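You operate a simulated robot arm through the tools that you are given. There is no shell and no other tool. Be economical: measure what you need, move in short steps, check, and stop when the job is done.

You run a simulated robot arm. Do the job below in one go: nothing can be reset, and whatever is moved stays where it is left.

JOB
Swab the blue lamp's window clean and lay the yellow cover on it.
Fine: wet the green swab in the cleaner tin first; all the salt film comes off; the swab goes back in its pot.

Only the result counts: the job must be done as asked and must still hold three seconds after the hand-in. Knocking over, shifting, dropping, spilling or breaking anything else fails it. Lids that push on must go on centred and level and be pressed home; caps that screw on are set level and turned clockwise until they are tight.

ROBOT AND FRAMES
A 5-joint arm with a two-finger parallel gripper, fixed in place. Base frame: the origin is at the foot of the arm, x ahead of it, y to its left, z up; the work surface is at about z = 0. Lengths are in cm, angles in degrees, forces in N, time in s.
With the tool pointing down near the work surface it reaches from about 26 to 60 cm from the base axis. Its first joint turns from -66.0 to 66.0 degrees. The tool tilts only in the upright plane through the base axis and itself; it spins freely about its own axis. Payload 1.57 kg.
The tool frame sits at the grasp point between the pads (the TCP): z along the fingers, y along the line on which they close. The tips reach 3 cm beyond it. Largest opening 8 cm; finger width 1.7, thickness 1.2; the body of the gripper, 4 by 8.2 cm, starts 8 cm behind the TCP.
Orientation is that of the tool frame in the base frame, as a unit quaternion [x, y, z, w]. With the fingers straight down and closing along the base's y, the tool's x points along the base's -x, its y along +y and its z along -z.

CONTROLS
- The arm moves only by the tool move_arm. Its arguments are lists of equal length, an entry for each row: "claw": the opening in per cent of the stroke, from 0 (shut) to 100 (fully open); "slide": the shift along the tool's x, y, z in units of 50 mm (1.0 is 50 mm), a list of three; "turn": the turn, a rotation vector about the tool's x, y, z in units of 8 degrees (1.0 is 8 degrees), a list of three. In form: {"claw": [claw, ...], "slide": [[dx, dy, dz], ...], "turn": [[wx, wy, wz], ...]}. A call has 1 to 20 rows; each row shifts and turns the commanded pose from where the row before left it, along the tool's axes as they then stand. A call with a number of a shift or a turn outside -1 to 1 is refused whole. A row lasts 0.2 s, in which the tool goes at most 5 cm and 8.6 degrees; a call with a longer step from one row to the next is refused whole, and so is a gripper value outside its range. Where a pose cannot be reached the arm comes as near as it can. A force on the tool above 40 N (or 10 N above the force at the start of the call, whichever is more), or a blocked arm, ends the call early, and 0.2 s more pass. Each finger travels about 15.3 cm/s and halts on what it meets, pressing with about 34 N; the grip force reading is that of the motor and also rises with nothing between the fingers. The clock runs only during rows and for 0.2 s after the last one: add rows that do not move to give the fingers time. The reply holds the time, the measured pose of the TCP, the force on the tool along the base axes, the opening and the grip force, in the units named above and with some noise, and new pictures: "views" is both (left out), scene, wrist or none.
- Cameras (640 x 400 px; columns grow to the right, rows downward): "scene" is fixed at [3.17, 38.59, 53.1]; the picture's right is [-0.82, -0.57, 0.00], its down [-0.28, 0.41, -0.87] and it looks along [0.49, -0.72, -0.50] (base axes); focal length 256 px, centre (320, 200). "wrist" rides on the gripper at [-3.2, 0, -7.8] in the tool frame; the picture's right is [0.00, -1.00, 0.00], its down [0.97, 0.00, -0.24] and it looks along [0.24, 0.00, 0.97] (tool axes); focal length 218 px, centre (320, 200). There is no depth. A picture from a camera that has moved, and an enlarged one, comes with that camera's place and axes in the base frame and with its lens.
- close_up(camera, box): a new picture of the part [left, top, right, bottom] of that camera's present view, enlarged. No time passes.
- hand_in(): hands the job in; it is judged then, once.

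Work in short steps. Places have to be worked out from the pictures, the camera data and where the tool is seen: move nearer, look again, correct. Check each grasp and each placing, and mend what went wrong. You have 120 turns and 150 pictures in all, those below and enlarged ones among them. Open the gripper and draw the arm clear of the work before you hand the job in, unless the task says otherwise; then end with one line.

The tools are called by a JSON object that holds its "name" and its "arguments". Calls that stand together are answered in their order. move_arm: Moves the arm, as the interface text tells. Its arguments: {"type":"object","properties":{"claw":{"type":"array","items":{"type":"number"}},"slide":{"type":"array","items":{"type":"array","items":{"type":"number"}}},"turn":{"type":"array","items":{"type":"array","items":{"type":"number"}}},"views":{"type":"string","enum":["both","scene","wrist","none"]}},"required":["claw","slide","turn"]} The other tools are called the same way: close_up (camera, box) takes an enlarged picture of a part of a camera's view; hand_in () hands the job in.

At the start:

```text
time_s: 0.0
position: [33.24, 7.45, 44.0]
tool_rot: [0.0, 1.0, -0.001, 0.0]
ft_force: [0.2, -0.1, -0.1]
finger_gap: 8.0
finger_force: 0.1
```

scene: 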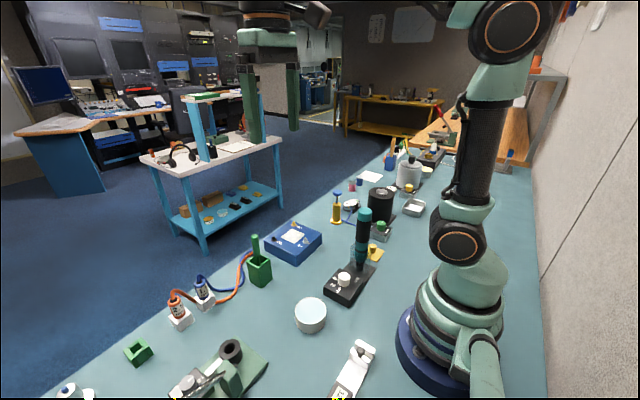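
wrist: 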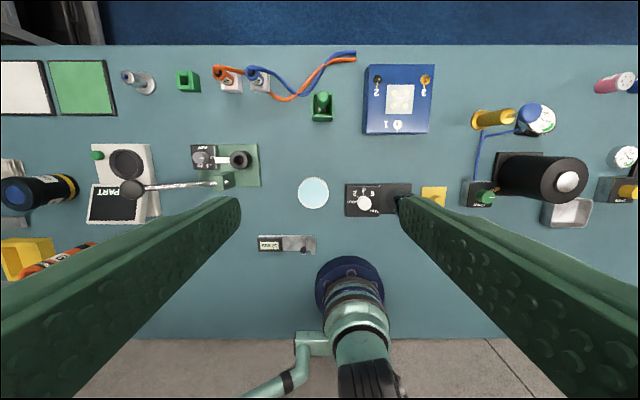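

I'll first look at enlarged parts of both views to identify the lamp, swab, cleaner tin and cover.

{"name": "close_up", "arguments": {"camera": "wrist", "box": [160, 50, 450, 230]}}

{"name": "close_up", "arguments": {"camera": "wrist", "box": [400, 60, 640, 240]}}

{"name": "close_up", "arguments": {"camera": "scene", "box": [220, 150, 460, 310]}}

{"name": "close_up", "arguments": {"camera": "wrist", "box": [0, 50, 200, 290]}}

```text
2.21 times, centred on (305, 140) of wrist
camera zoom: at [36.55, 7.48, 51.92], right [0.0, -1.0, 0.0], down [-0.97, 0.0, 0.24], along [-0.24, 0.0, -0.97], focal length 482 px, centre (353, 332)
```

zoom: 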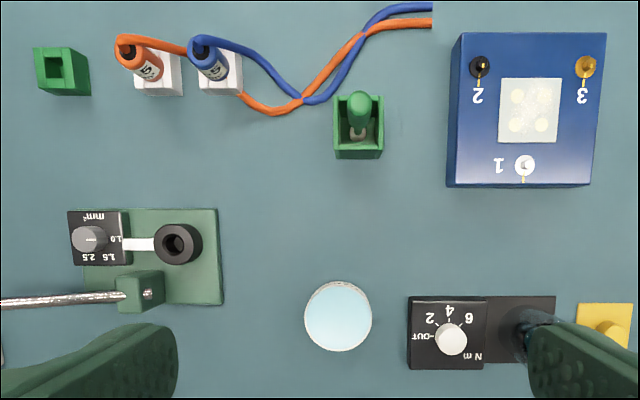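

```text
2.22 times, centred on (520, 150) of wrist
camera zoom: at [36.55, 7.48, 51.92], right [0.0, -1.0, 0.0], down [-0.97, 0.0, 0.24], along [-0.24, 0.0, -0.97], focal length 485 px, centre (-124, 311)
```

zoom: 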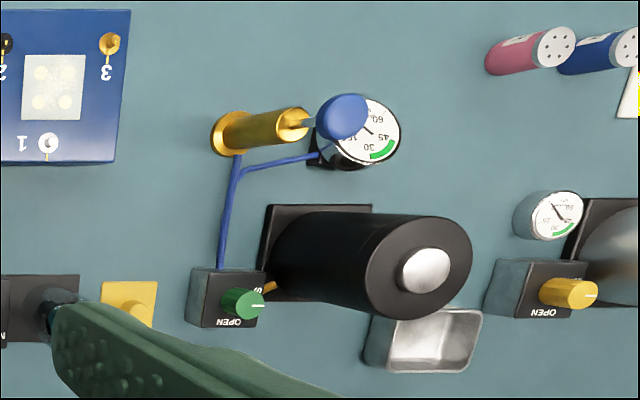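

```text
2.50 times, centred on (340, 230) of scene
camera zoom: at [3.17, 38.59, 53.1], right [-0.82, -0.57, 0.0], down [-0.28, 0.41, -0.87], along [0.49, -0.72, -0.5], focal length 639 px, centre (270, 125)
```

zoom: 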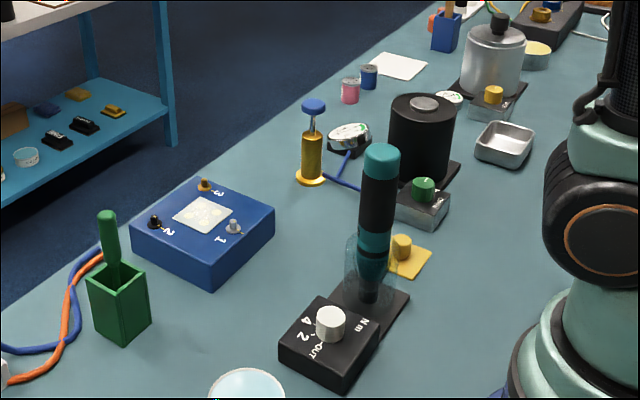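

```text
1.67 times, centred on (100, 170) of wrist
camera zoom: at [36.55, 7.48, 51.92], right [0.0, -1.0, 0.0], down [-0.97, 0.0, 0.24], along [-0.24, 0.0, -0.97], focal length 364 px, centre (687, 250)
```

zoom: 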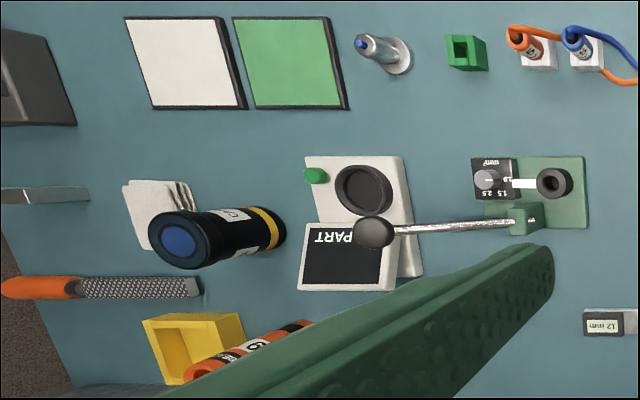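

The green swab stands in its green pot at about (44, 7), the light-blue tin is at about (26, 9), the lamp is the blue box around (45.7, -8.8), and the yellow cover with a knob is near (24, -20). I move above the swab for a closer look.

{"name": "move_arm", "arguments": {"claw": [100, 100, 100, 100, 100, 100], "slide": [[-0.3, 0, 0.7], [-0.3, 0, 0.7], [-0.3, 0, 0.7], [-0.3, 0, 0.7], [-0.3, 0, 0.7], [0, 0, 0]], "turn": [[0, 0, 0], [0, 0, 0], [0, 0, 0], [0, 0, 0], [0, 0, 0], [0, 0, 0]]}}

```text
time_s: 1.4
position: [40.91, 7.37, 26.71]
tool_rot: [0.0, 1.0, 0.0, -0.001]
ft_force: [-0.3, -0.3, -0.6]
finger_gap: 8.0
finger_force: 0.0
camera wrist: at [44.2, 7.36, 34.47], right [0.0, -1.0, 0.0], down [-0.97, 0.0, 0.24], along [-0.24, 0.0, -0.97], focal length 218 px, centre (320, 200)
```

scene: 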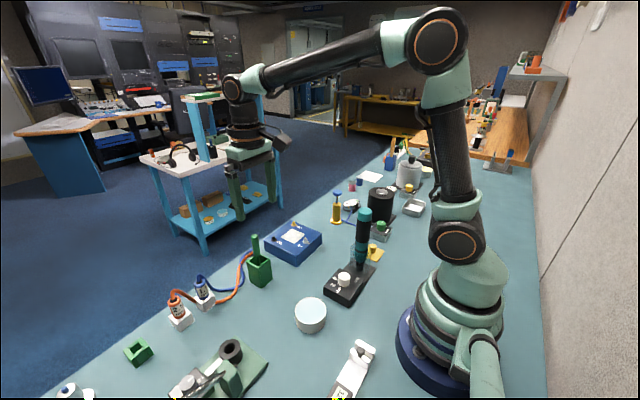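
wrist: 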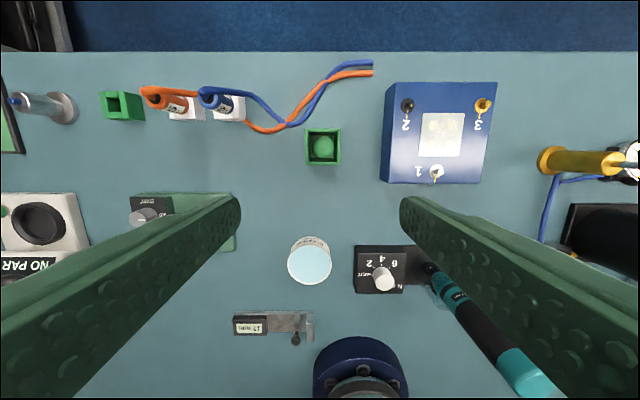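

{"name": "close_up", "arguments": {"camera": "wrist", "box": [280, 110, 360, 180]}}

{"name": "close_up", "arguments": {"camera": "scene", "box": [230, 220, 330, 300]}}

{"name": "close_up", "arguments": {"camera": "wrist", "box": [270, 220, 350, 300]}}

{"name": "close_up", "arguments": {"camera": "scene", "box": [280, 280, 340, 340]}}

```text
5.71 times, centred on (320, 145) of wrist
camera zoom: at [44.2, 7.36, 34.47], right [0.0, -1.0, 0.0], down [-0.97, 0.0, 0.24], along [-0.24, 0.0, -0.97], focal length 1247 px, centre (320, 514)
```

zoom: 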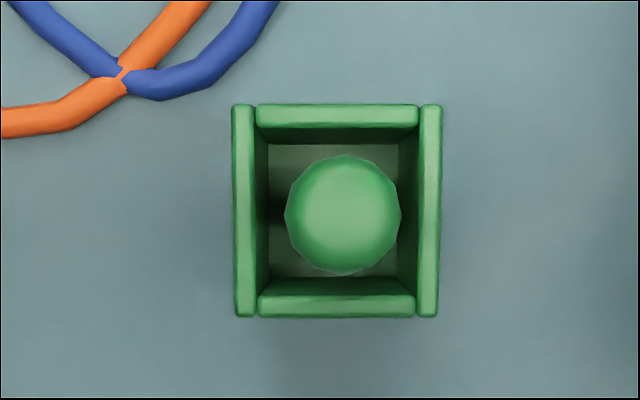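

```text
5.00 times, centred on (280, 260) of scene
camera zoom: at [3.17, 38.59, 53.1], right [-0.82, -0.57, 0.0], down [-0.28, 0.41, -0.87], along [0.49, -0.72, -0.5], focal length 1277 px, centre (520, -100)
```

zoom: 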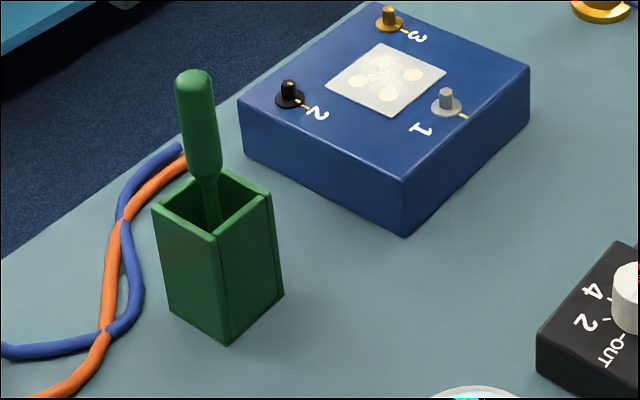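

```text
5.00 times, centred on (310, 260) of wrist
camera zoom: at [44.2, 7.36, 34.47], right [0.0, -1.0, 0.0], down [-0.97, 0.0, 0.24], along [-0.24, 0.0, -0.97], focal length 1091 px, centre (370, -100)
```

zoom: 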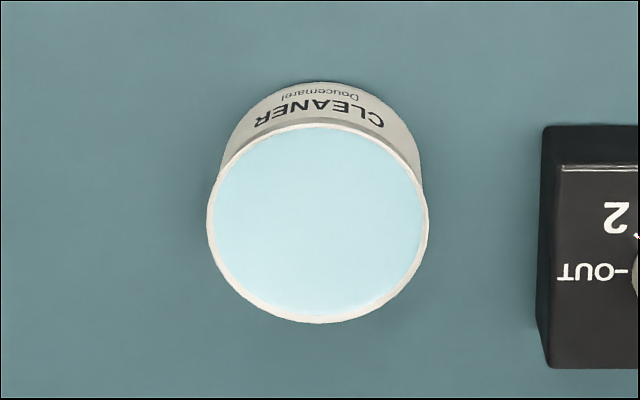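

```text
6.67 times, centred on (310, 310) of scene
camera zoom: at [3.17, 38.59, 53.1], right [-0.82, -0.57, 0.0], down [-0.28, 0.41, -0.87], along [0.49, -0.72, -0.5], focal length 1703 px, centre (387, -533)
```

zoom: 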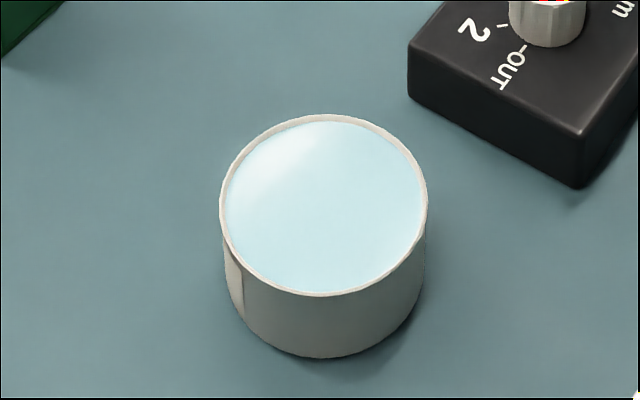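

Swab handle: diameter about 1.8 cm, from z ≈ 8.5 to 14.7, axis at about (44.1, 7.0), with the pot rim at z ≈ 7. I line up over it and come down to z ≈ 18 to check.

{"name": "move_arm", "arguments": {"claw": [100, 100, 100, 100], "slide": [[-0.32, -0.037, 0.4], [-0.32, -0.037, 0.6], [0, 0, 0.74], [0, 0, 0]], "turn": [[0, 0, 0], [0, 0, 0], [0, 0, 0], [0, 0, 0]]}}

```text
time_s: 2.4
position: [44.08, 6.97, 17.96]
tool_rot: [0.0, 1.0, 0.0, 0.001]
ft_force: [0.2, 0.0, 0.0]
finger_gap: 8.0
finger_force: 0.0
camera wrist: at [47.32, 7.03, 25.82], right [0.0, -1.0, 0.0], down [-0.97, 0.0, 0.24], along [-0.24, 0.0, -0.97], focal length 218 px, centre (320, 200)
```

scene: 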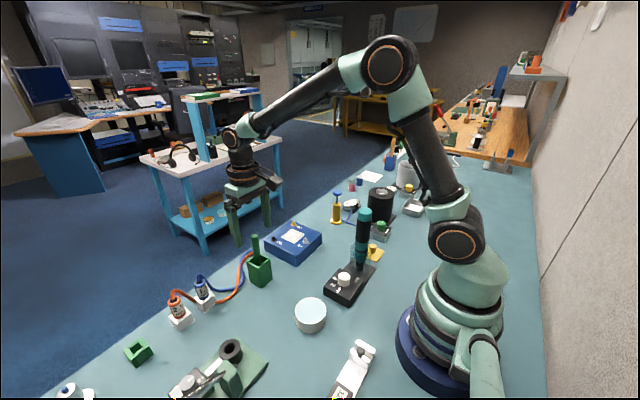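
wrist: 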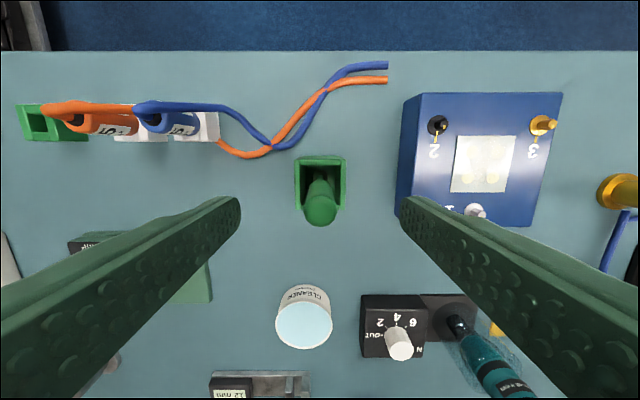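

The handle top (z ≈ 14.8) is centred between the fingers. I lower to z ≈ 12.2 and close on it.

{"name": "move_arm", "arguments": {"claw": [100, 100, 100, 10, 10, 10, 10], "slide": [[0, 0, 0.6], [0, 0, 0.55], [0, 0, 0], [0, 0, 0], [0, 0, 0], [0, 0, 0], [0, 0, 0]], "turn": [[0, 0, 0], [0, 0, 0], [0, 0, 0], [0, 0, 0], [0, 0, 0], [0, 0, 0], [0, 0, 0]]}}

{"name": "close_up", "arguments": {"camera": "scene", "box": [210, 190, 310, 300]}}

```text
time_s: 4.0
position: [44.03, 7.01, 12.26]
tool_rot: [0.0, 1.0, 0.0, 0.0]
ft_force: [-0.4, 0.4, 0.0]
finger_gap: 1.55
finger_force: 31.7
camera wrist: at [47.33, 7.07, 20.1], right [0.0, -1.0, 0.0], down [-0.97, 0.0, 0.24], along [-0.24, 0.0, -0.97], focal length 218 px, centre (320, 200)
```

scene: 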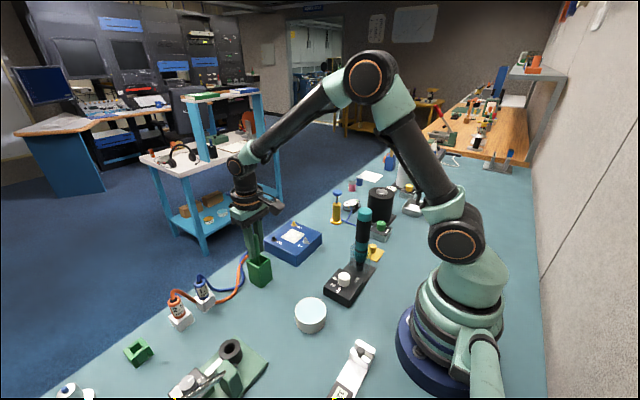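
wrist: 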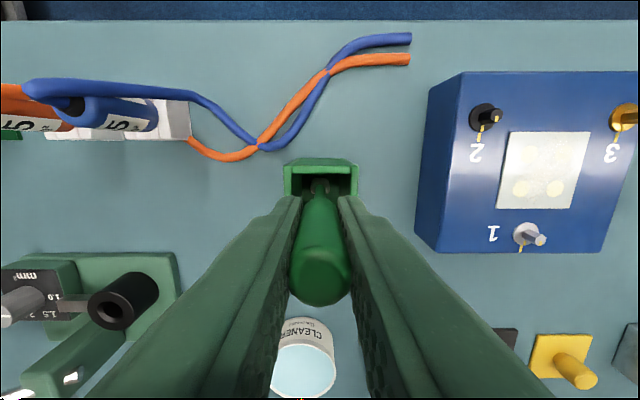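

```text
3.64 times, centred on (260, 245) of scene
camera zoom: at [3.17, 38.59, 53.1], right [-0.82, -0.57, 0.0], down [-0.28, 0.41, -0.87], along [0.49, -0.72, -0.5], focal length 929 px, centre (538, 36)
```

zoom: 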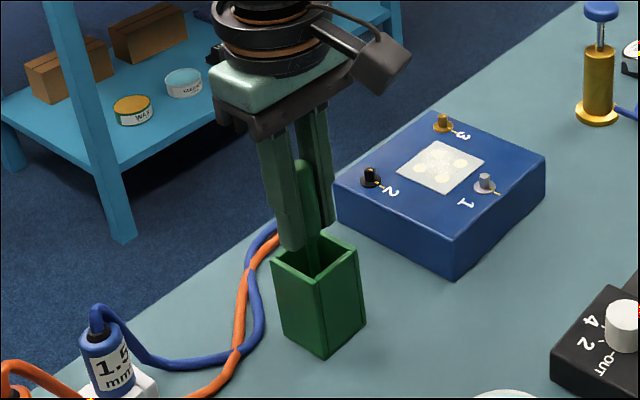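

The grip holds at 1.55 cm. I lift straight up out of the pot and look at the swab's head.

{"name": "move_arm", "arguments": {"claw": [10, 10, 10, 10, 10, 10], "slide": [[0, 0, -0.4], [0, 0, -0.7], [0, 0, -0.8], [0, 0, -0.8], [0, 0, -0.5], [0, 0, 0]], "turn": [[0, 0, 0], [0, 0, 0], [0, 0, 0], [0, 0, 0], [0, 0, 0], [0, 0, 0]]}}

{"name": "close_up", "arguments": {"camera": "scene", "box": [200, 140, 320, 300]}}

```text
time_s: 5.4
position: [43.86, 7.18, 27.98]
tool_rot: [0.0, 1.0, 0.0, 0.0]
ft_force: [0.6, 0.3, 0.6]
finger_gap: 1.59
finger_force: 31.3
camera wrist: at [47.11, 7.13, 35.89], right [0.0, -1.0, 0.0], down [-0.97, 0.0, 0.24], along [-0.24, 0.0, -0.97], focal length 218 px, centre (320, 200)
```

scene: 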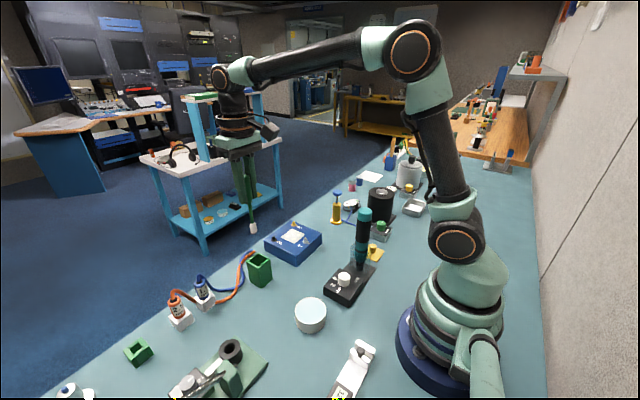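
wrist: 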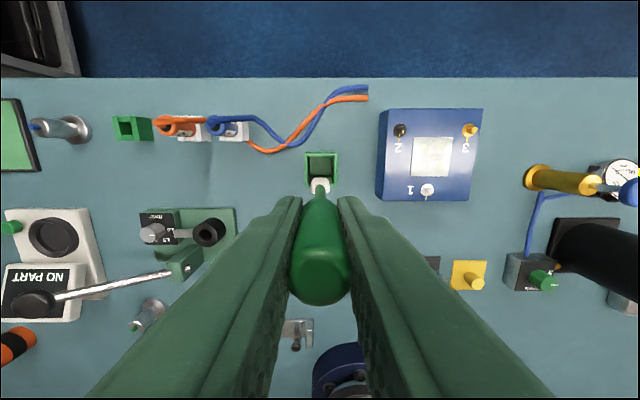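

```text
2.50 times, centred on (260, 220) of scene
camera zoom: at [3.17, 38.59, 53.1], right [-0.82, -0.57, 0.0], down [-0.28, 0.41, -0.87], along [0.49, -0.72, -0.5], focal length 639 px, centre (470, 150)
```

zoom: 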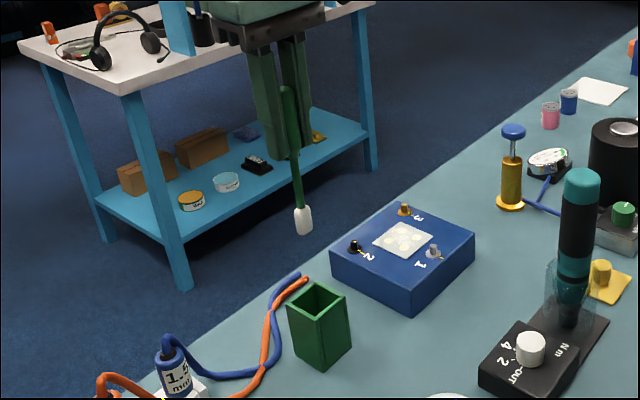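

The swab's tip is about 12 cm below the TCP. The tin's centre works out at (25.9, 9.0), with its rim at z ≈ 3.3. I go above it at height.

{"name": "move_arm", "arguments": {"claw": [10, 10, 10, 10, 10, 10, 10, 10], "slide": [[0.5, 0.06, 0.1], [0.5, 0.06, 0.3], [0.5, 0.06, 0.3], [0.5, 0.06, 0.3], [0.5, 0.06, 0.3], [0.6, 0.06, 0.2], [0.5, 0, 0], [0, 0, 0]], "turn": [[0, 0, 0], [0, 0, 0], [0, 0, 0], [0, 0, 0], [0, 0, 0], [0, 0, 0], [0, 0, 0], [0, 0, 0]]}}

{"name": "close_up", "arguments": {"camera": "scene", "box": [260, 240, 360, 340]}}

```text
time_s: 7.2
position: [25.99, 9.05, 20.68]
tool_rot: [0.001, 1.0, -0.001, 0.0]
ft_force: [-0.1, -0.4, 0.1]
finger_gap: 1.59
finger_force: 31.6
camera wrist: at [29.23, 9.05, 28.56], right [0.0, -1.0, 0.0], down [-0.97, 0.0, 0.24], along [-0.24, 0.0, -0.97], focal length 218 px, centre (320, 200)
```

scene: 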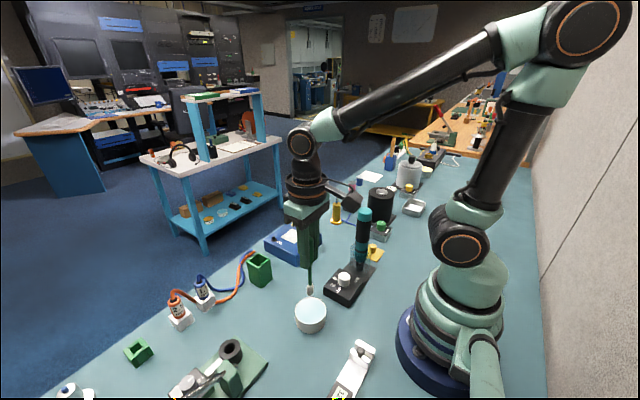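
wrist: 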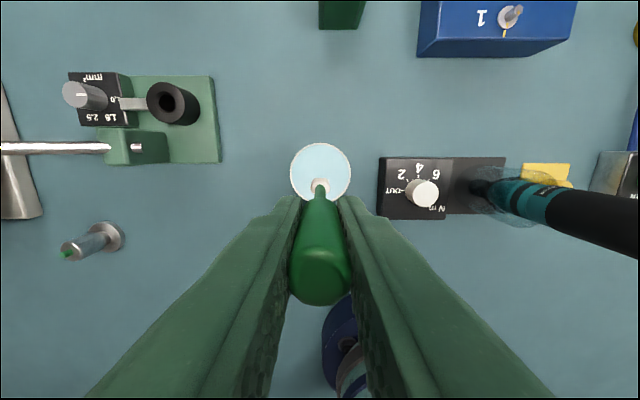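

```text
4.00 times, centred on (310, 290) of scene
camera zoom: at [3.17, 38.59, 53.1], right [-0.82, -0.57, 0.0], down [-0.28, 0.41, -0.87], along [0.49, -0.72, -0.5], focal length 1022 px, centre (360, -160)
```

zoom: 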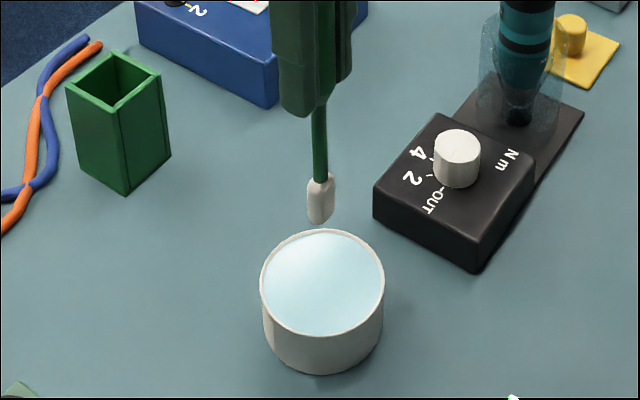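

Swab is well over the tin, with the tip at z ≈ 8.5 and the tin's centre about 0.3 cm further out. I dip to TCP z ≈ 13.5, which puts the tip at about 1.4, and hold there briefly.

{"name": "move_arm", "arguments": {"claw": [10, 10, 10, 10, 10, 10, 10], "slide": [[-0.06, 0, 0.3], [0, 0, 0.4], [0, 0, 0.4], [0, 0, 0.33], [0, 0, 0], [0, 0, 0], [0, 0, 0]], "turn": [[0, 0, 0], [0, 0, 0], [0, 0, 0], [0, 0, 0], [0, 0, 0], [0, 0, 0], [0, 0, 0]], "views": "none"}}

{"name": "close_up", "arguments": {"camera": "scene", "box": [260, 240, 360, 340]}}

```text
time_s: 8.8
position: [26.37, 8.99, 13.45]
tool_rot: [0.0, 1.0, 0.001, 0.002]
ft_force: [2.3, -0.7, 19.8]
finger_gap: 1.6
finger_force: 31.7
```

```text
4.00 times, centred on (310, 290) of scene
camera zoom: at [3.16, 38.59, 53.11], right [-0.82, -0.57, 0.0], down [-0.28, 0.41, -0.87], along [0.49, -0.72, -0.5], focal length 1022 px, centre (360, -160)
```

zoom: 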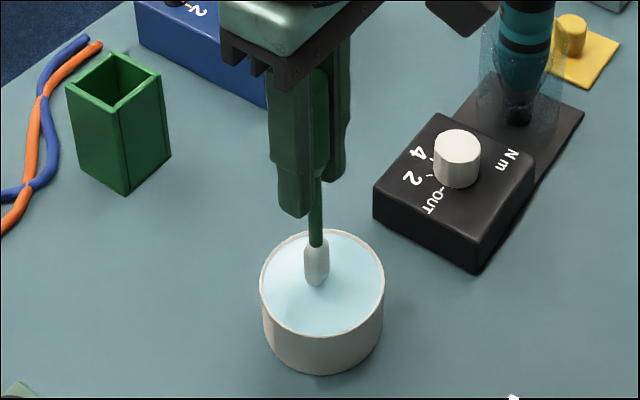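

The tool reads 20 N upward, and the swab's head appears to rest on the tin's surface, so the swab may have slid up in the grip. I ease off slightly and check.

{"name": "move_arm", "arguments": {"claw": [10, 10, 10], "slide": [[0, 0, -0.12], [0, 0, 0], [0, 0, 0]], "turn": [[0, 0, 0], [0, 0, 0], [0, 0, 0]], "views": "wrist"}}

{"name": "close_up", "arguments": {"camera": "scene", "box": [285, 250, 335, 340]}}

```text
time_s: 9.6
position: [26.37, 8.86, 13.93]
tool_rot: [0.0, 1.0, 0.0, -0.001]
ft_force: [0.1, -0.4, -0.2]
finger_gap: 1.62
finger_force: 31.8
camera wrist: at [29.63, 8.94, 21.86], right [0.0, -1.0, 0.0], down [-0.97, 0.0, 0.24], along [-0.24, 0.0, -0.97], focal length 218 px, centre (320, 200)
```

wrist: 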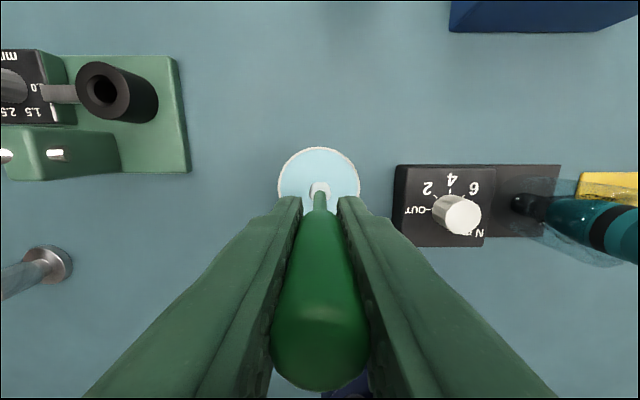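

```text
4.44 times, centred on (310, 295) of scene
camera zoom: at [3.17, 38.59, 53.1], right [-0.82, -0.57, 0.0], down [-0.28, 0.41, -0.87], along [0.49, -0.72, -0.5], focal length 1136 px, centre (364, -222)
```

zoom: 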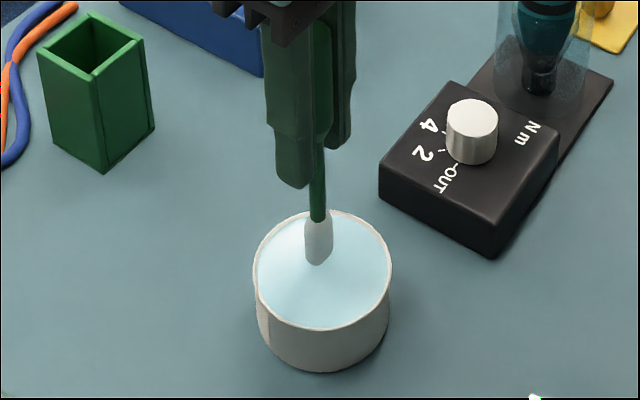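

The surface is solid and wetted; the swab slid up about 2.1 cm in the grip, so the tip is now about 10.3 cm below the TCP. I lift and look at the head.

{"name": "move_arm", "arguments": {"claw": [10, 10, 10, 10], "slide": [[0, 0, -0.5], [0, 0, -0.5], [0, 0, -0.5], [0, 0, 0]], "turn": [[0, 0, 0], [0, 0, 0], [0, 0, 0], [0, 0, 0]], "views": "none"}}

{"name": "close_up", "arguments": {"camera": "scene", "box": [285, 230, 335, 330]}}

```text
time_s: 10.6
position: [26.49, 8.93, 21.52]
tool_rot: [0.0, 1.0, 0.0, 0.0]
ft_force: [-0.5, -0.3, -0.4]
finger_gap: 1.61
finger_force: 31.5
```

```text
4.00 times, centred on (310, 280) of scene
camera zoom: at [3.17, 38.59, 53.1], right [-0.82, -0.57, 0.0], down [-0.28, 0.41, -0.87], along [0.49, -0.72, -0.5], focal length 1022 px, centre (360, -120)
```

zoom: 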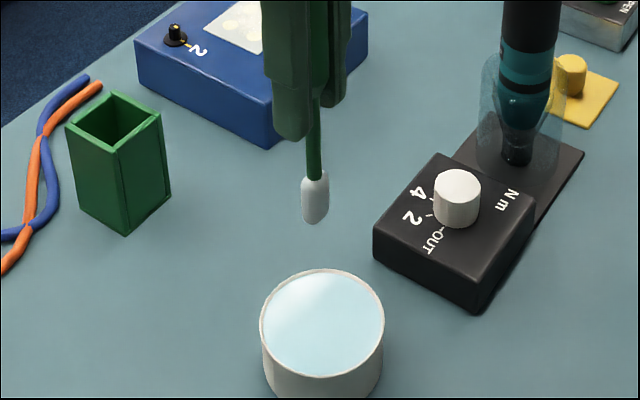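

The head has turned from warm white to bluish-grey, so it's wet. The window's centre triangulates to (45.7, -8.55, 4.8) with sides of about 5.3 cm. I move above it.

{"name": "move_arm", "arguments": {"claw": [10, 10, 10, 10, 10, 10, 10], "slide": [[-0.64, -0.4, -0.2], [-0.64, -0.6, 0], [-0.64, -0.6, 0], [-0.64, -0.6, 0], [-0.64, -0.6, 0.2], [-0.64, -0.7, 0.4], [0, 0, 0]], "turn": [[0, 0, 0], [0, 0, 0], [0, 0, 0], [0, 0, 0], [0, 0, 0], [0, 0, 0], [0, 0, 0]]}}

{"name": "close_up", "arguments": {"camera": "scene", "box": [250, 190, 350, 270]}}

{"name": "close_up", "arguments": {"camera": "wrist", "box": [250, 120, 390, 220]}}

```text
refused: row 6 steps farther than a row can; nothing moved
```

```text
5.00 times, centred on (300, 230) of scene
camera zoom: at [3.17, 38.59, 53.1], right [-0.82, -0.57, 0.0], down [-0.28, 0.41, -0.87], along [0.49, -0.72, -0.5], focal length 1277 px, centre (420, 50)
```

zoom: 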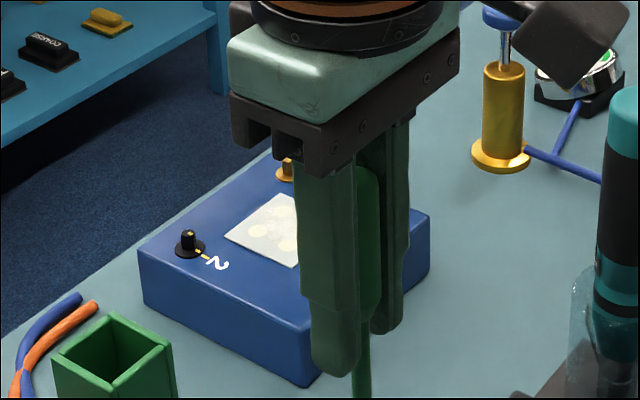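

```text
4.00 times, centred on (320, 170) of wrist
camera zoom: at [29.63, 8.99, 29.32], right [0.0, -1.0, 0.0], down [-0.97, 0.0, 0.24], along [-0.24, 0.0, -0.97], focal length 873 px, centre (320, 320)
```

zoom: 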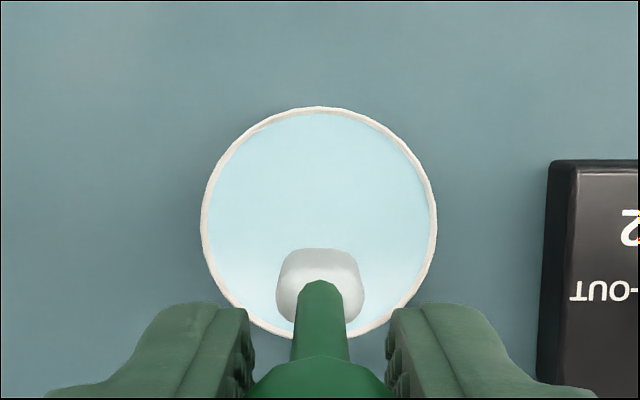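

One row was too long; I repeat the move with evened-out steps.

{"name": "move_arm", "arguments": {"claw": [10, 10, 10, 10, 10, 10, 10, 10], "slide": [[-0.55, -0.5, -0.2], [-0.55, -0.5, 0], [-0.55, -0.5, 0], [-0.55, -0.5, 0], [-0.55, -0.5, 0], [-0.55, -0.5, 0.2], [-0.54, -0.5, 0.3], [0, 0, 0]], "turn": [[0, 0, 0], [0, 0, 0], [0, 0, 0], [0, 0, 0], [0, 0, 0], [0, 0, 0], [0, 0, 0], [0, 0, 0]], "views": "none"}}

{"name": "close_up", "arguments": {"camera": "scene", "box": [250, 170, 350, 270]}}

{"name": "close_up", "arguments": {"camera": "wrist", "box": [220, 90, 420, 230]}}

```text
time_s: 12.4
position: [45.41, -8.37, 20.1]
tool_rot: [-0.001, 1.0, -0.001, 0.0]
ft_force: [0.0, 0.6, -0.6]
finger_gap: 1.64
finger_force: 31.6
```

```text
4.00 times, centred on (300, 220) of scene
camera zoom: at [3.17, 38.59, 53.1], right [-0.82, -0.57, 0.0], down [-0.28, 0.41, -0.87], along [0.49, -0.72, -0.5], focal length 1022 px, centre (400, 120)
```

zoom: 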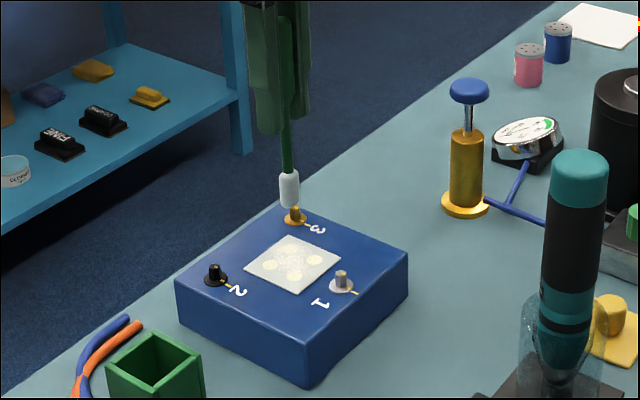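

```text
2.86 times, centred on (320, 160) of wrist
camera zoom: at [48.58, -8.39, 27.93], right [0.0, -1.0, 0.0], down [-0.97, 0.0, 0.24], along [-0.24, 0.0, -0.97], focal length 624 px, centre (320, 314)
```

zoom: 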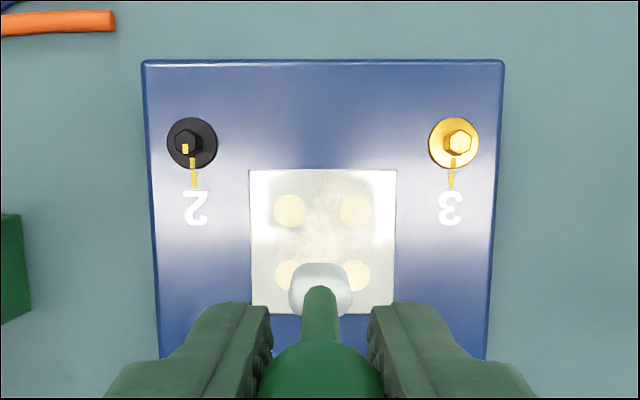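

The lamp's film is visible, the window centre is at about (45.65, -8.46), and the swab is right above it. I lower in gentle steps to find contact.

{"name": "move_arm", "arguments": {"claw": [10, 10, 10, 10, 10, 10], "slide": [[-0.05, -0.02, 0.4], [0, 0, 0.4], [0, 0, 0.1], [0, 0, 0.04], [0, 0, 0.02], [0, 0, 0]], "turn": [[0, 0, 0], [0, 0, 0], [0, 0, 0], [0, 0, 0], [0, 0, 0], [0, 0, 0]], "views": "none"}}

{"name": "close_up", "arguments": {"camera": "scene", "box": [265, 200, 325, 260]}}

```text
time_s: 13.8
position: [45.78, -8.67, 15.15]
tool_rot: [0.0, 1.0, 0.001, 0.0]
ft_force: [0.0, -0.6, 0.5]
finger_gap: 1.6
finger_force: 31.8
```

```text
6.67 times, centred on (295, 230) of scene
camera zoom: at [3.17, 38.59, 53.1], right [-0.82, -0.57, 0.0], down [-0.28, 0.41, -0.87], along [0.49, -0.72, -0.5], focal length 1703 px, centre (487, 0)
```

zoom: 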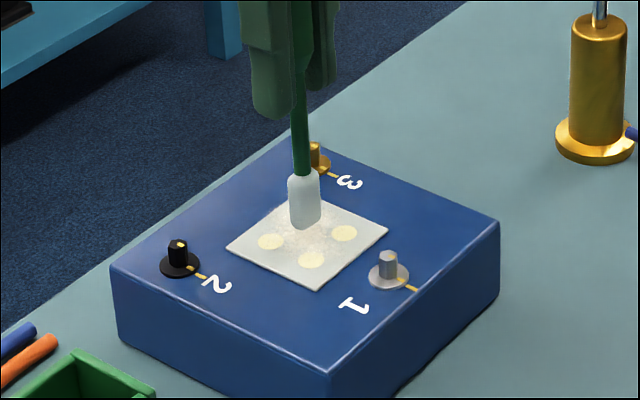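

The tip still appears about 0.5 cm above the window. I continue in 1–2 mm steps.

{"name": "move_arm", "arguments": {"claw": [10, 10, 10], "slide": [[0, 0, 0.03], [0, 0, 0.03], [0, 0, 0]], "turn": [[0, 0, 0], [0, 0, 0], [0, 0, 0]], "views": "none"}}

{"name": "move_arm", "arguments": {"claw": [10, 10, 10], "slide": [[0, 0, 0.03], [0, 0, 0.02], [0, 0, 0]], "turn": [[0, 0, 0], [0, 0, 0], [0, 0, 0]], "views": "none"}}

```text
time_s: 14.6
position: [45.69, -8.68, 14.86]
tool_rot: [0.0, 1.0, 0.0, 0.001]
ft_force: [0.1, 0.0, -0.4]
finger_gap: 1.61
finger_force: 31.7
```

```text
time_s: 15.4
position: [45.75, -8.72, 14.62]
tool_rot: [0.0, 1.0, 0.0, 0.001]
ft_force: [-0.3, -0.6, 0.6]
finger_gap: 1.59
finger_force: 31.8
```

No contact yet; I continue down slowly.

{"name": "move_arm", "arguments": {"claw": [10, 10, 10], "slide": [[0, 0, 0.02], [0, 0, 0.02], [0, 0, 0]], "turn": [[0, 0, 0], [0, 0, 0], [0, 0, 0]], "views": "none"}}

{"name": "move_arm", "arguments": {"claw": [10, 10, 10], "slide": [[0, 0, 0.02], [0, 0, 0.02], [0, 0, 0]], "turn": [[0, 0, 0], [0, 0, 0], [0, 0, 0]], "views": "none"}}

{"name": "close_up", "arguments": {"camera": "scene", "box": [265, 200, 325, 260]}}

```text
time_s: 16.2
position: [45.74, -8.8, 14.52]
tool_rot: [0.0, 1.0, 0.0, 0.001]
ft_force: [-2.0, -0.4, 5.9]
finger_gap: 1.59
finger_force: 31.7
```

```text
time_s: 17.0
position: [45.75, -8.71, 14.33]
tool_rot: [0.001, 1.0, -0.001, 0.003]
ft_force: [-0.1, 0.9, 24.3]
finger_gap: 1.62
finger_force: 32.1
```

```text
6.67 times, centred on (295, 230) of scene
camera zoom: at [3.16, 38.59, 53.1], right [-0.82, -0.57, 0.0], down [-0.28, 0.41, -0.87], along [0.49, -0.72, -0.5], focal length 1703 px, centre (487, 0)
```

zoom: 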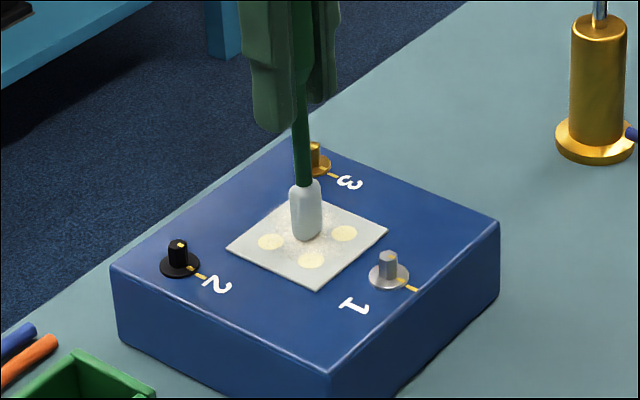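

Contact reads at TCP z ≈ 14.5. I ease off about 1 mm and make a test stroke across the window along y, then check the force and the effect.

{"name": "move_arm", "arguments": {"claw": [10, 10, 10, 10, 10, 10, 10, 10, 10, 10], "slide": [[0, 0, -0.02], [0, 0.27, 0], [0, 0.27, 0], [0, -0.26, 0], [0, -0.26, 0], [0, -0.26, 0], [0, -0.26, 0], [0, 0.25, 0], [0, 0.25, 0], [0, 0, 0]], "turn": [[0, 0, 0], [0, 0, 0], [0, 0, 0], [0, 0, 0], [0, 0, 0], [0, 0, 0], [0, 0, 0], [0, 0, 0], [0, 0, 0], [0, 0, 0]], "views": "none"}}

{"name": "close_up", "arguments": {"camera": "scene", "box": [265, 200, 325, 260]}}

{"name": "close_up", "arguments": {"camera": "wrist", "box": [220, 60, 420, 220]}}

```text
time_s: 19.2
position: [45.62, -8.52, 14.37]
tool_rot: [0.001, 1.0, 0.0, -0.001]
ft_force: [-0.5, 0.3, 1.0]
finger_gap: 1.65
finger_force: 31.5
```

```text
6.67 times, centred on (295, 230) of scene
camera zoom: at [3.17, 38.59, 53.1], right [-0.82, -0.57, 0.0], down [-0.28, 0.41, -0.87], along [0.49, -0.72, -0.5], focal length 1703 px, centre (487, 0)
```

zoom: 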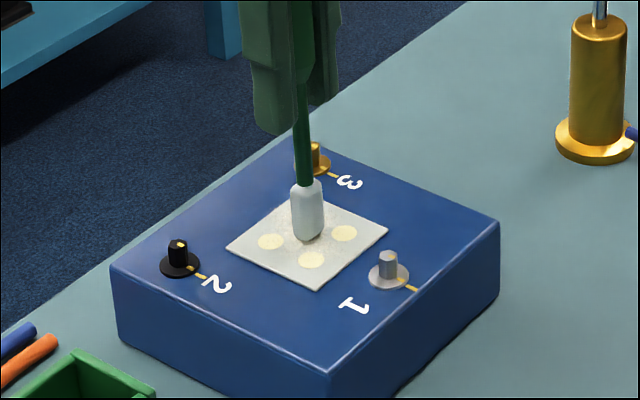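

```text
2.50 times, centred on (320, 140) of wrist
camera zoom: at [48.96, -8.61, 22.26], right [0.0, -1.0, 0.0], down [-0.97, 0.0, 0.24], along [-0.24, 0.0, -0.97], focal length 546 px, centre (320, 350)
```

zoom: 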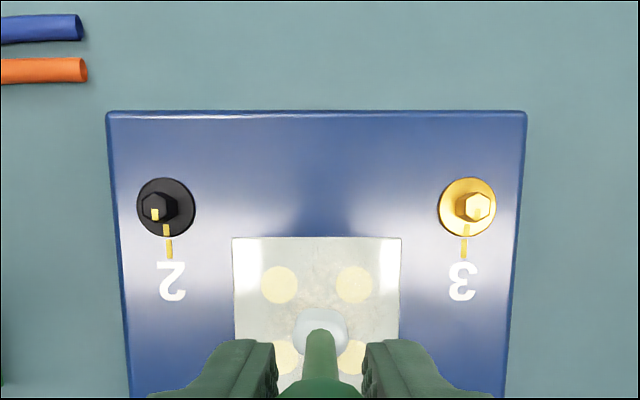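

Contact is light (about 1 N) and the film has begun to thin. I press 0.5 mm more and raster the far half of the window.

{"name": "move_arm", "arguments": {"claw": [10, 10, 10, 10, 10, 10, 10, 10, 10, 10, 10, 10, 10, 10, 10, 10, 10, 10, 10, 10], "slide": [[-0.25, 0.25, 0.015], [-0.23, 0.25, 0], [0, -0.33, 0], [0, -0.34, 0], [0, -0.33, 0], [0.12, 0, 0], [0, 0.33, 0], [0, 0.34, 0], [0, 0.33, 0], [0.12, 0, 0], [0, -0.33, 0], [0, -0.34, 0], [0, -0.33, 0], [0.12, 0, 0], [0, 0.33, 0], [0, 0.34, 0], [0, 0.33, 0], [0.12, 0, 0], [0, -0.5, 0], [0, 0, 0]], "turn": [[0, 0, 0], [0, 0, 0], [0, 0, 0], [0, 0, 0], [0, 0, 0], [0, 0, 0], [0, 0, 0], [0, 0, 0], [0, 0, 0], [0, 0, 0], [0, 0, 0], [0, 0, 0], [0, 0, 0], [0, 0, 0], [0, 0, 0], [0, 0, 0], [0, 0, 0], [0, 0, 0], [0, 0, 0], [0, 0, 0]], "views": "none"}}

{"name": "close_up", "arguments": {"camera": "wrist", "box": [220, 60, 420, 220]}}

{"name": "close_up", "arguments": {"camera": "scene", "box": [265, 200, 325, 260]}}

```text
time_s: 23.4
position: [45.64, -8.8, 14.34]
tool_rot: [0.0, 1.0, 0.0, -0.001]
ft_force: [0.0, -0.9, -0.1]
finger_gap: 1.63
finger_force: 31.7
```

```text
2.50 times, centred on (320, 140) of wrist
camera zoom: at [48.97, -8.8, 22.26], right [0.0, -1.0, 0.0], down [-0.97, 0.0, 0.24], along [-0.24, 0.0, -0.97], focal length 546 px, centre (320, 350)
```

zoom: 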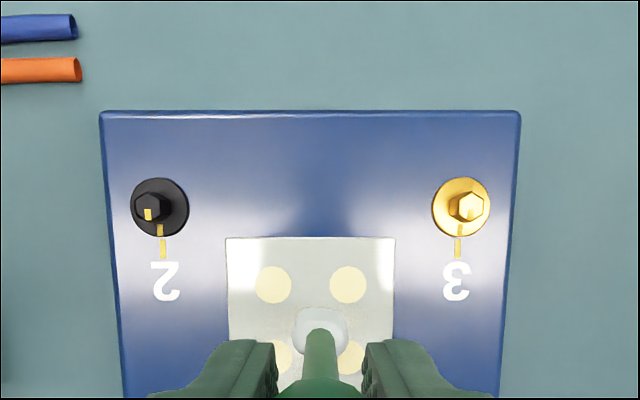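

```text
6.67 times, centred on (295, 230) of scene
camera zoom: at [3.17, 38.59, 53.1], right [-0.82, -0.57, 0.0], down [-0.28, 0.41, -0.87], along [0.49, -0.72, -0.5], focal length 1703 px, centre (487, 0)
```

zoom: 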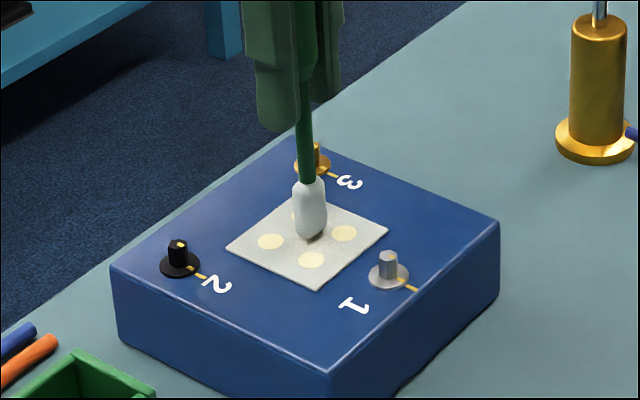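

The far half now looks clear. The force has dropped to about 0, so I press 0.75 mm more and raster the near half.

{"name": "move_arm", "arguments": {"claw": [10, 10, 10, 10, 10, 10, 10, 10, 10, 10, 10, 10, 10, 10, 10, 10, 10, 10, 10, 10], "slide": [[0, 0.27, 0.015], [0, 0.28, 0], [0, -0.35, 0], [0, -0.35, 0], [0, -0.35, 0], [0.12, 0, 0], [0, 0.35, 0], [0, 0.35, 0], [0, 0.35, 0], [0.12, 0, 0], [0, -0.35, 0], [0, -0.35, 0], [0, -0.35, 0], [0.12, 0, 0], [0, 0.35, 0], [0, 0.35, 0], [0, 0.35, 0], [0.12, 0, 0], [0, -0.35, 0], [0, -0.35, 0]], "turn": [[0, 0, 0], [0, 0, 0], [0, 0, 0], [0, 0, 0], [0, 0, 0], [0, 0, 0], [0, 0, 0], [0, 0, 0], [0, 0, 0], [0, 0, 0], [0, 0, 0], [0, 0, 0], [0, 0, 0], [0, 0, 0], [0, 0, 0], [0, 0, 0], [0, 0, 0], [0, 0, 0], [0, 0, 0], [0, 0, 0]], "views": "none"}}

{"name": "move_arm", "arguments": {"claw": [10, 10], "slide": [[0, -0.35, 0], [0, 0, 0]], "turn": [[0, 0, 0], [0, 0, 0]], "views": "wrist"}}

{"name": "close_up", "arguments": {"camera": "scene", "box": [265, 200, 325, 260]}}

{"name": "close_up", "arguments": {"camera": "wrist", "box": [220, 60, 420, 220]}}

```text
time_s: 27.6
position: [43.02, -9.26, 14.21]
tool_rot: [0.001, 1.0, 0.001, -0.001]
ft_force: [0.7, 0.5, 1.0]
finger_gap: 1.64
finger_force: 31.6
```

```text
time_s: 28.2
position: [43.29, -11.15, 14.23]
tool_rot: [0.001, 1.0, 0.0, 0.0]
ft_force: [-0.5, 0.2, 0.5]
finger_gap: 1.61
finger_force: 32.1
camera wrist: at [46.48, -11.12, 22.13], right [0.0, -1.0, 0.0], down [-0.97, 0.0, 0.24], along [-0.24, 0.0, -0.97], focal length 218 px, centre (320, 200)
```

wrist: 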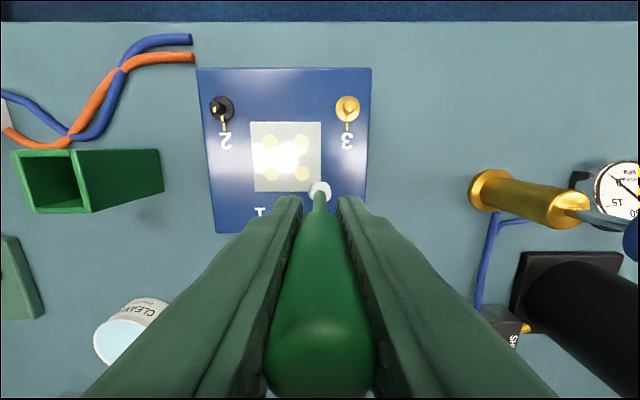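

```text
6.67 times, centred on (295, 230) of scene
camera zoom: at [3.17, 38.59, 53.1], right [-0.82, -0.57, 0.0], down [-0.28, 0.41, -0.87], along [0.49, -0.72, -0.5], focal length 1703 px, centre (487, 0)
```

zoom: 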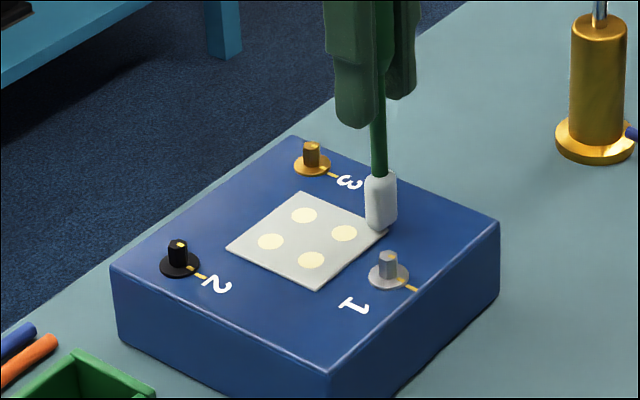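

```text
2.50 times, centred on (320, 140) of wrist
camera zoom: at [46.48, -11.12, 22.13], right [0.0, -1.0, 0.0], down [-0.97, 0.0, 0.24], along [-0.24, 0.0, -0.97], focal length 546 px, centre (320, 350)
```

zoom: 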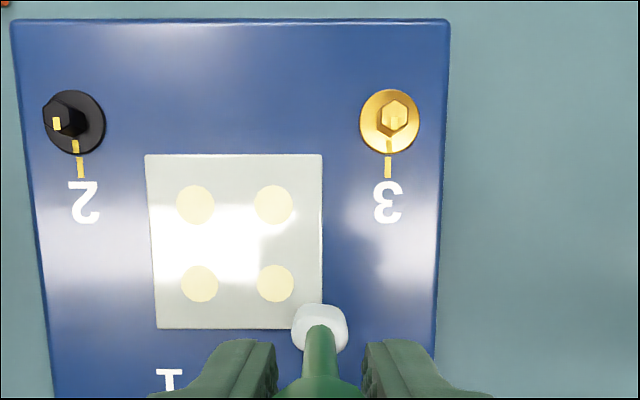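

The window looks clean. For safety I do a second, cross pass in x-strokes, including the edges.

{"name": "move_arm", "arguments": {"claw": [10, 10, 10, 10, 10, 10, 10, 10, 10, 10, 10, 10, 10, 10, 10, 10, 10, 10, 10, 10], "slide": [[-0.33, 0, 0.005], [-0.34, 0, 0], [-0.34, 0, 0], [0, 0.17, 0], [0.34, 0, 0], [0.34, 0, 0], [0.34, 0, 0], [0, 0.17, 0], [-0.34, 0, 0], [-0.34, 0, 0], [-0.34, 0, 0], [0, 0.17, 0], [0.34, 0, 0], [0.34, 0, 0], [0.34, 0, 0], [0, 0.17, 0.005], [-0.34, 0, 0], [-0.34, 0, 0], [-0.34, 0, 0], [0, 0.17, 0]], "turn": [[0, 0, 0], [0, 0, 0], [0, 0, 0], [0, 0, 0], [0, 0, 0], [0, 0, 0], [0, 0, 0], [0, 0, 0], [0, 0, 0], [0, 0, 0], [0, 0, 0], [0, 0, 0], [0, 0, 0], [0, 0, 0], [0, 0, 0], [0, 0, 0], [0, 0, 0], [0, 0, 0], [0, 0, 0], [0, 0, 0]], "views": "none"}}

{"name": "move_arm", "arguments": {"claw": [10, 10, 10, 10, 10, 10, 10, 10], "slide": [[0.34, 0, 0], [0.34, 0, 0], [0.34, 0, 0], [0, 0.17, 0], [-0.34, 0, 0], [-0.34, 0, 0], [-0.34, 0, 0], [0, 0, 0]], "turn": [[0, 0, 0], [0, 0, 0], [0, 0, 0], [0, 0, 0], [0, 0, 0], [0, 0, 0], [0, 0, 0], [0, 0, 0]], "views": "none"}}

{"name": "close_up", "arguments": {"camera": "scene", "box": [265, 190, 325, 260]}}

```text
time_s: 32.4
position: [48.42, -6.95, 14.05]
tool_rot: [0.0, 1.0, 0.0, 0.0]
ft_force: [-0.6, 0.7, 0.4]
finger_gap: 1.64
finger_force: 31.5
```

```text
time_s: 34.2
position: [48.36, -6.11, 14.22]
tool_rot: [0.0, 1.0, -0.001, 0.0]
ft_force: [-0.6, 0.1, 0.9]
finger_gap: 1.63
finger_force: 31.6
```

```text
5.71 times, centred on (295, 225) of scene
camera zoom: at [3.17, 38.59, 53.1], right [-0.82, -0.57, 0.0], down [-0.28, 0.41, -0.87], along [0.49, -0.72, -0.5], focal length 1460 px, centre (463, 57)
```

zoom: 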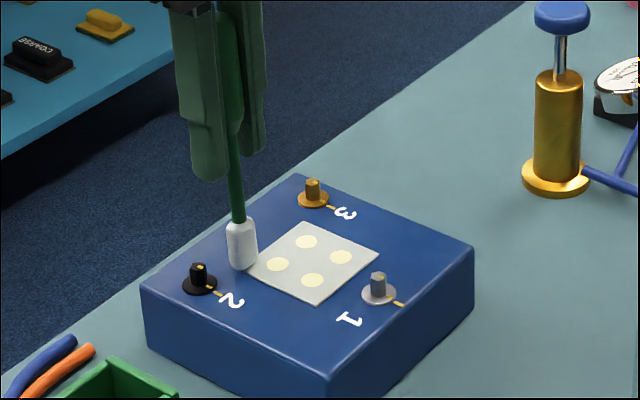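

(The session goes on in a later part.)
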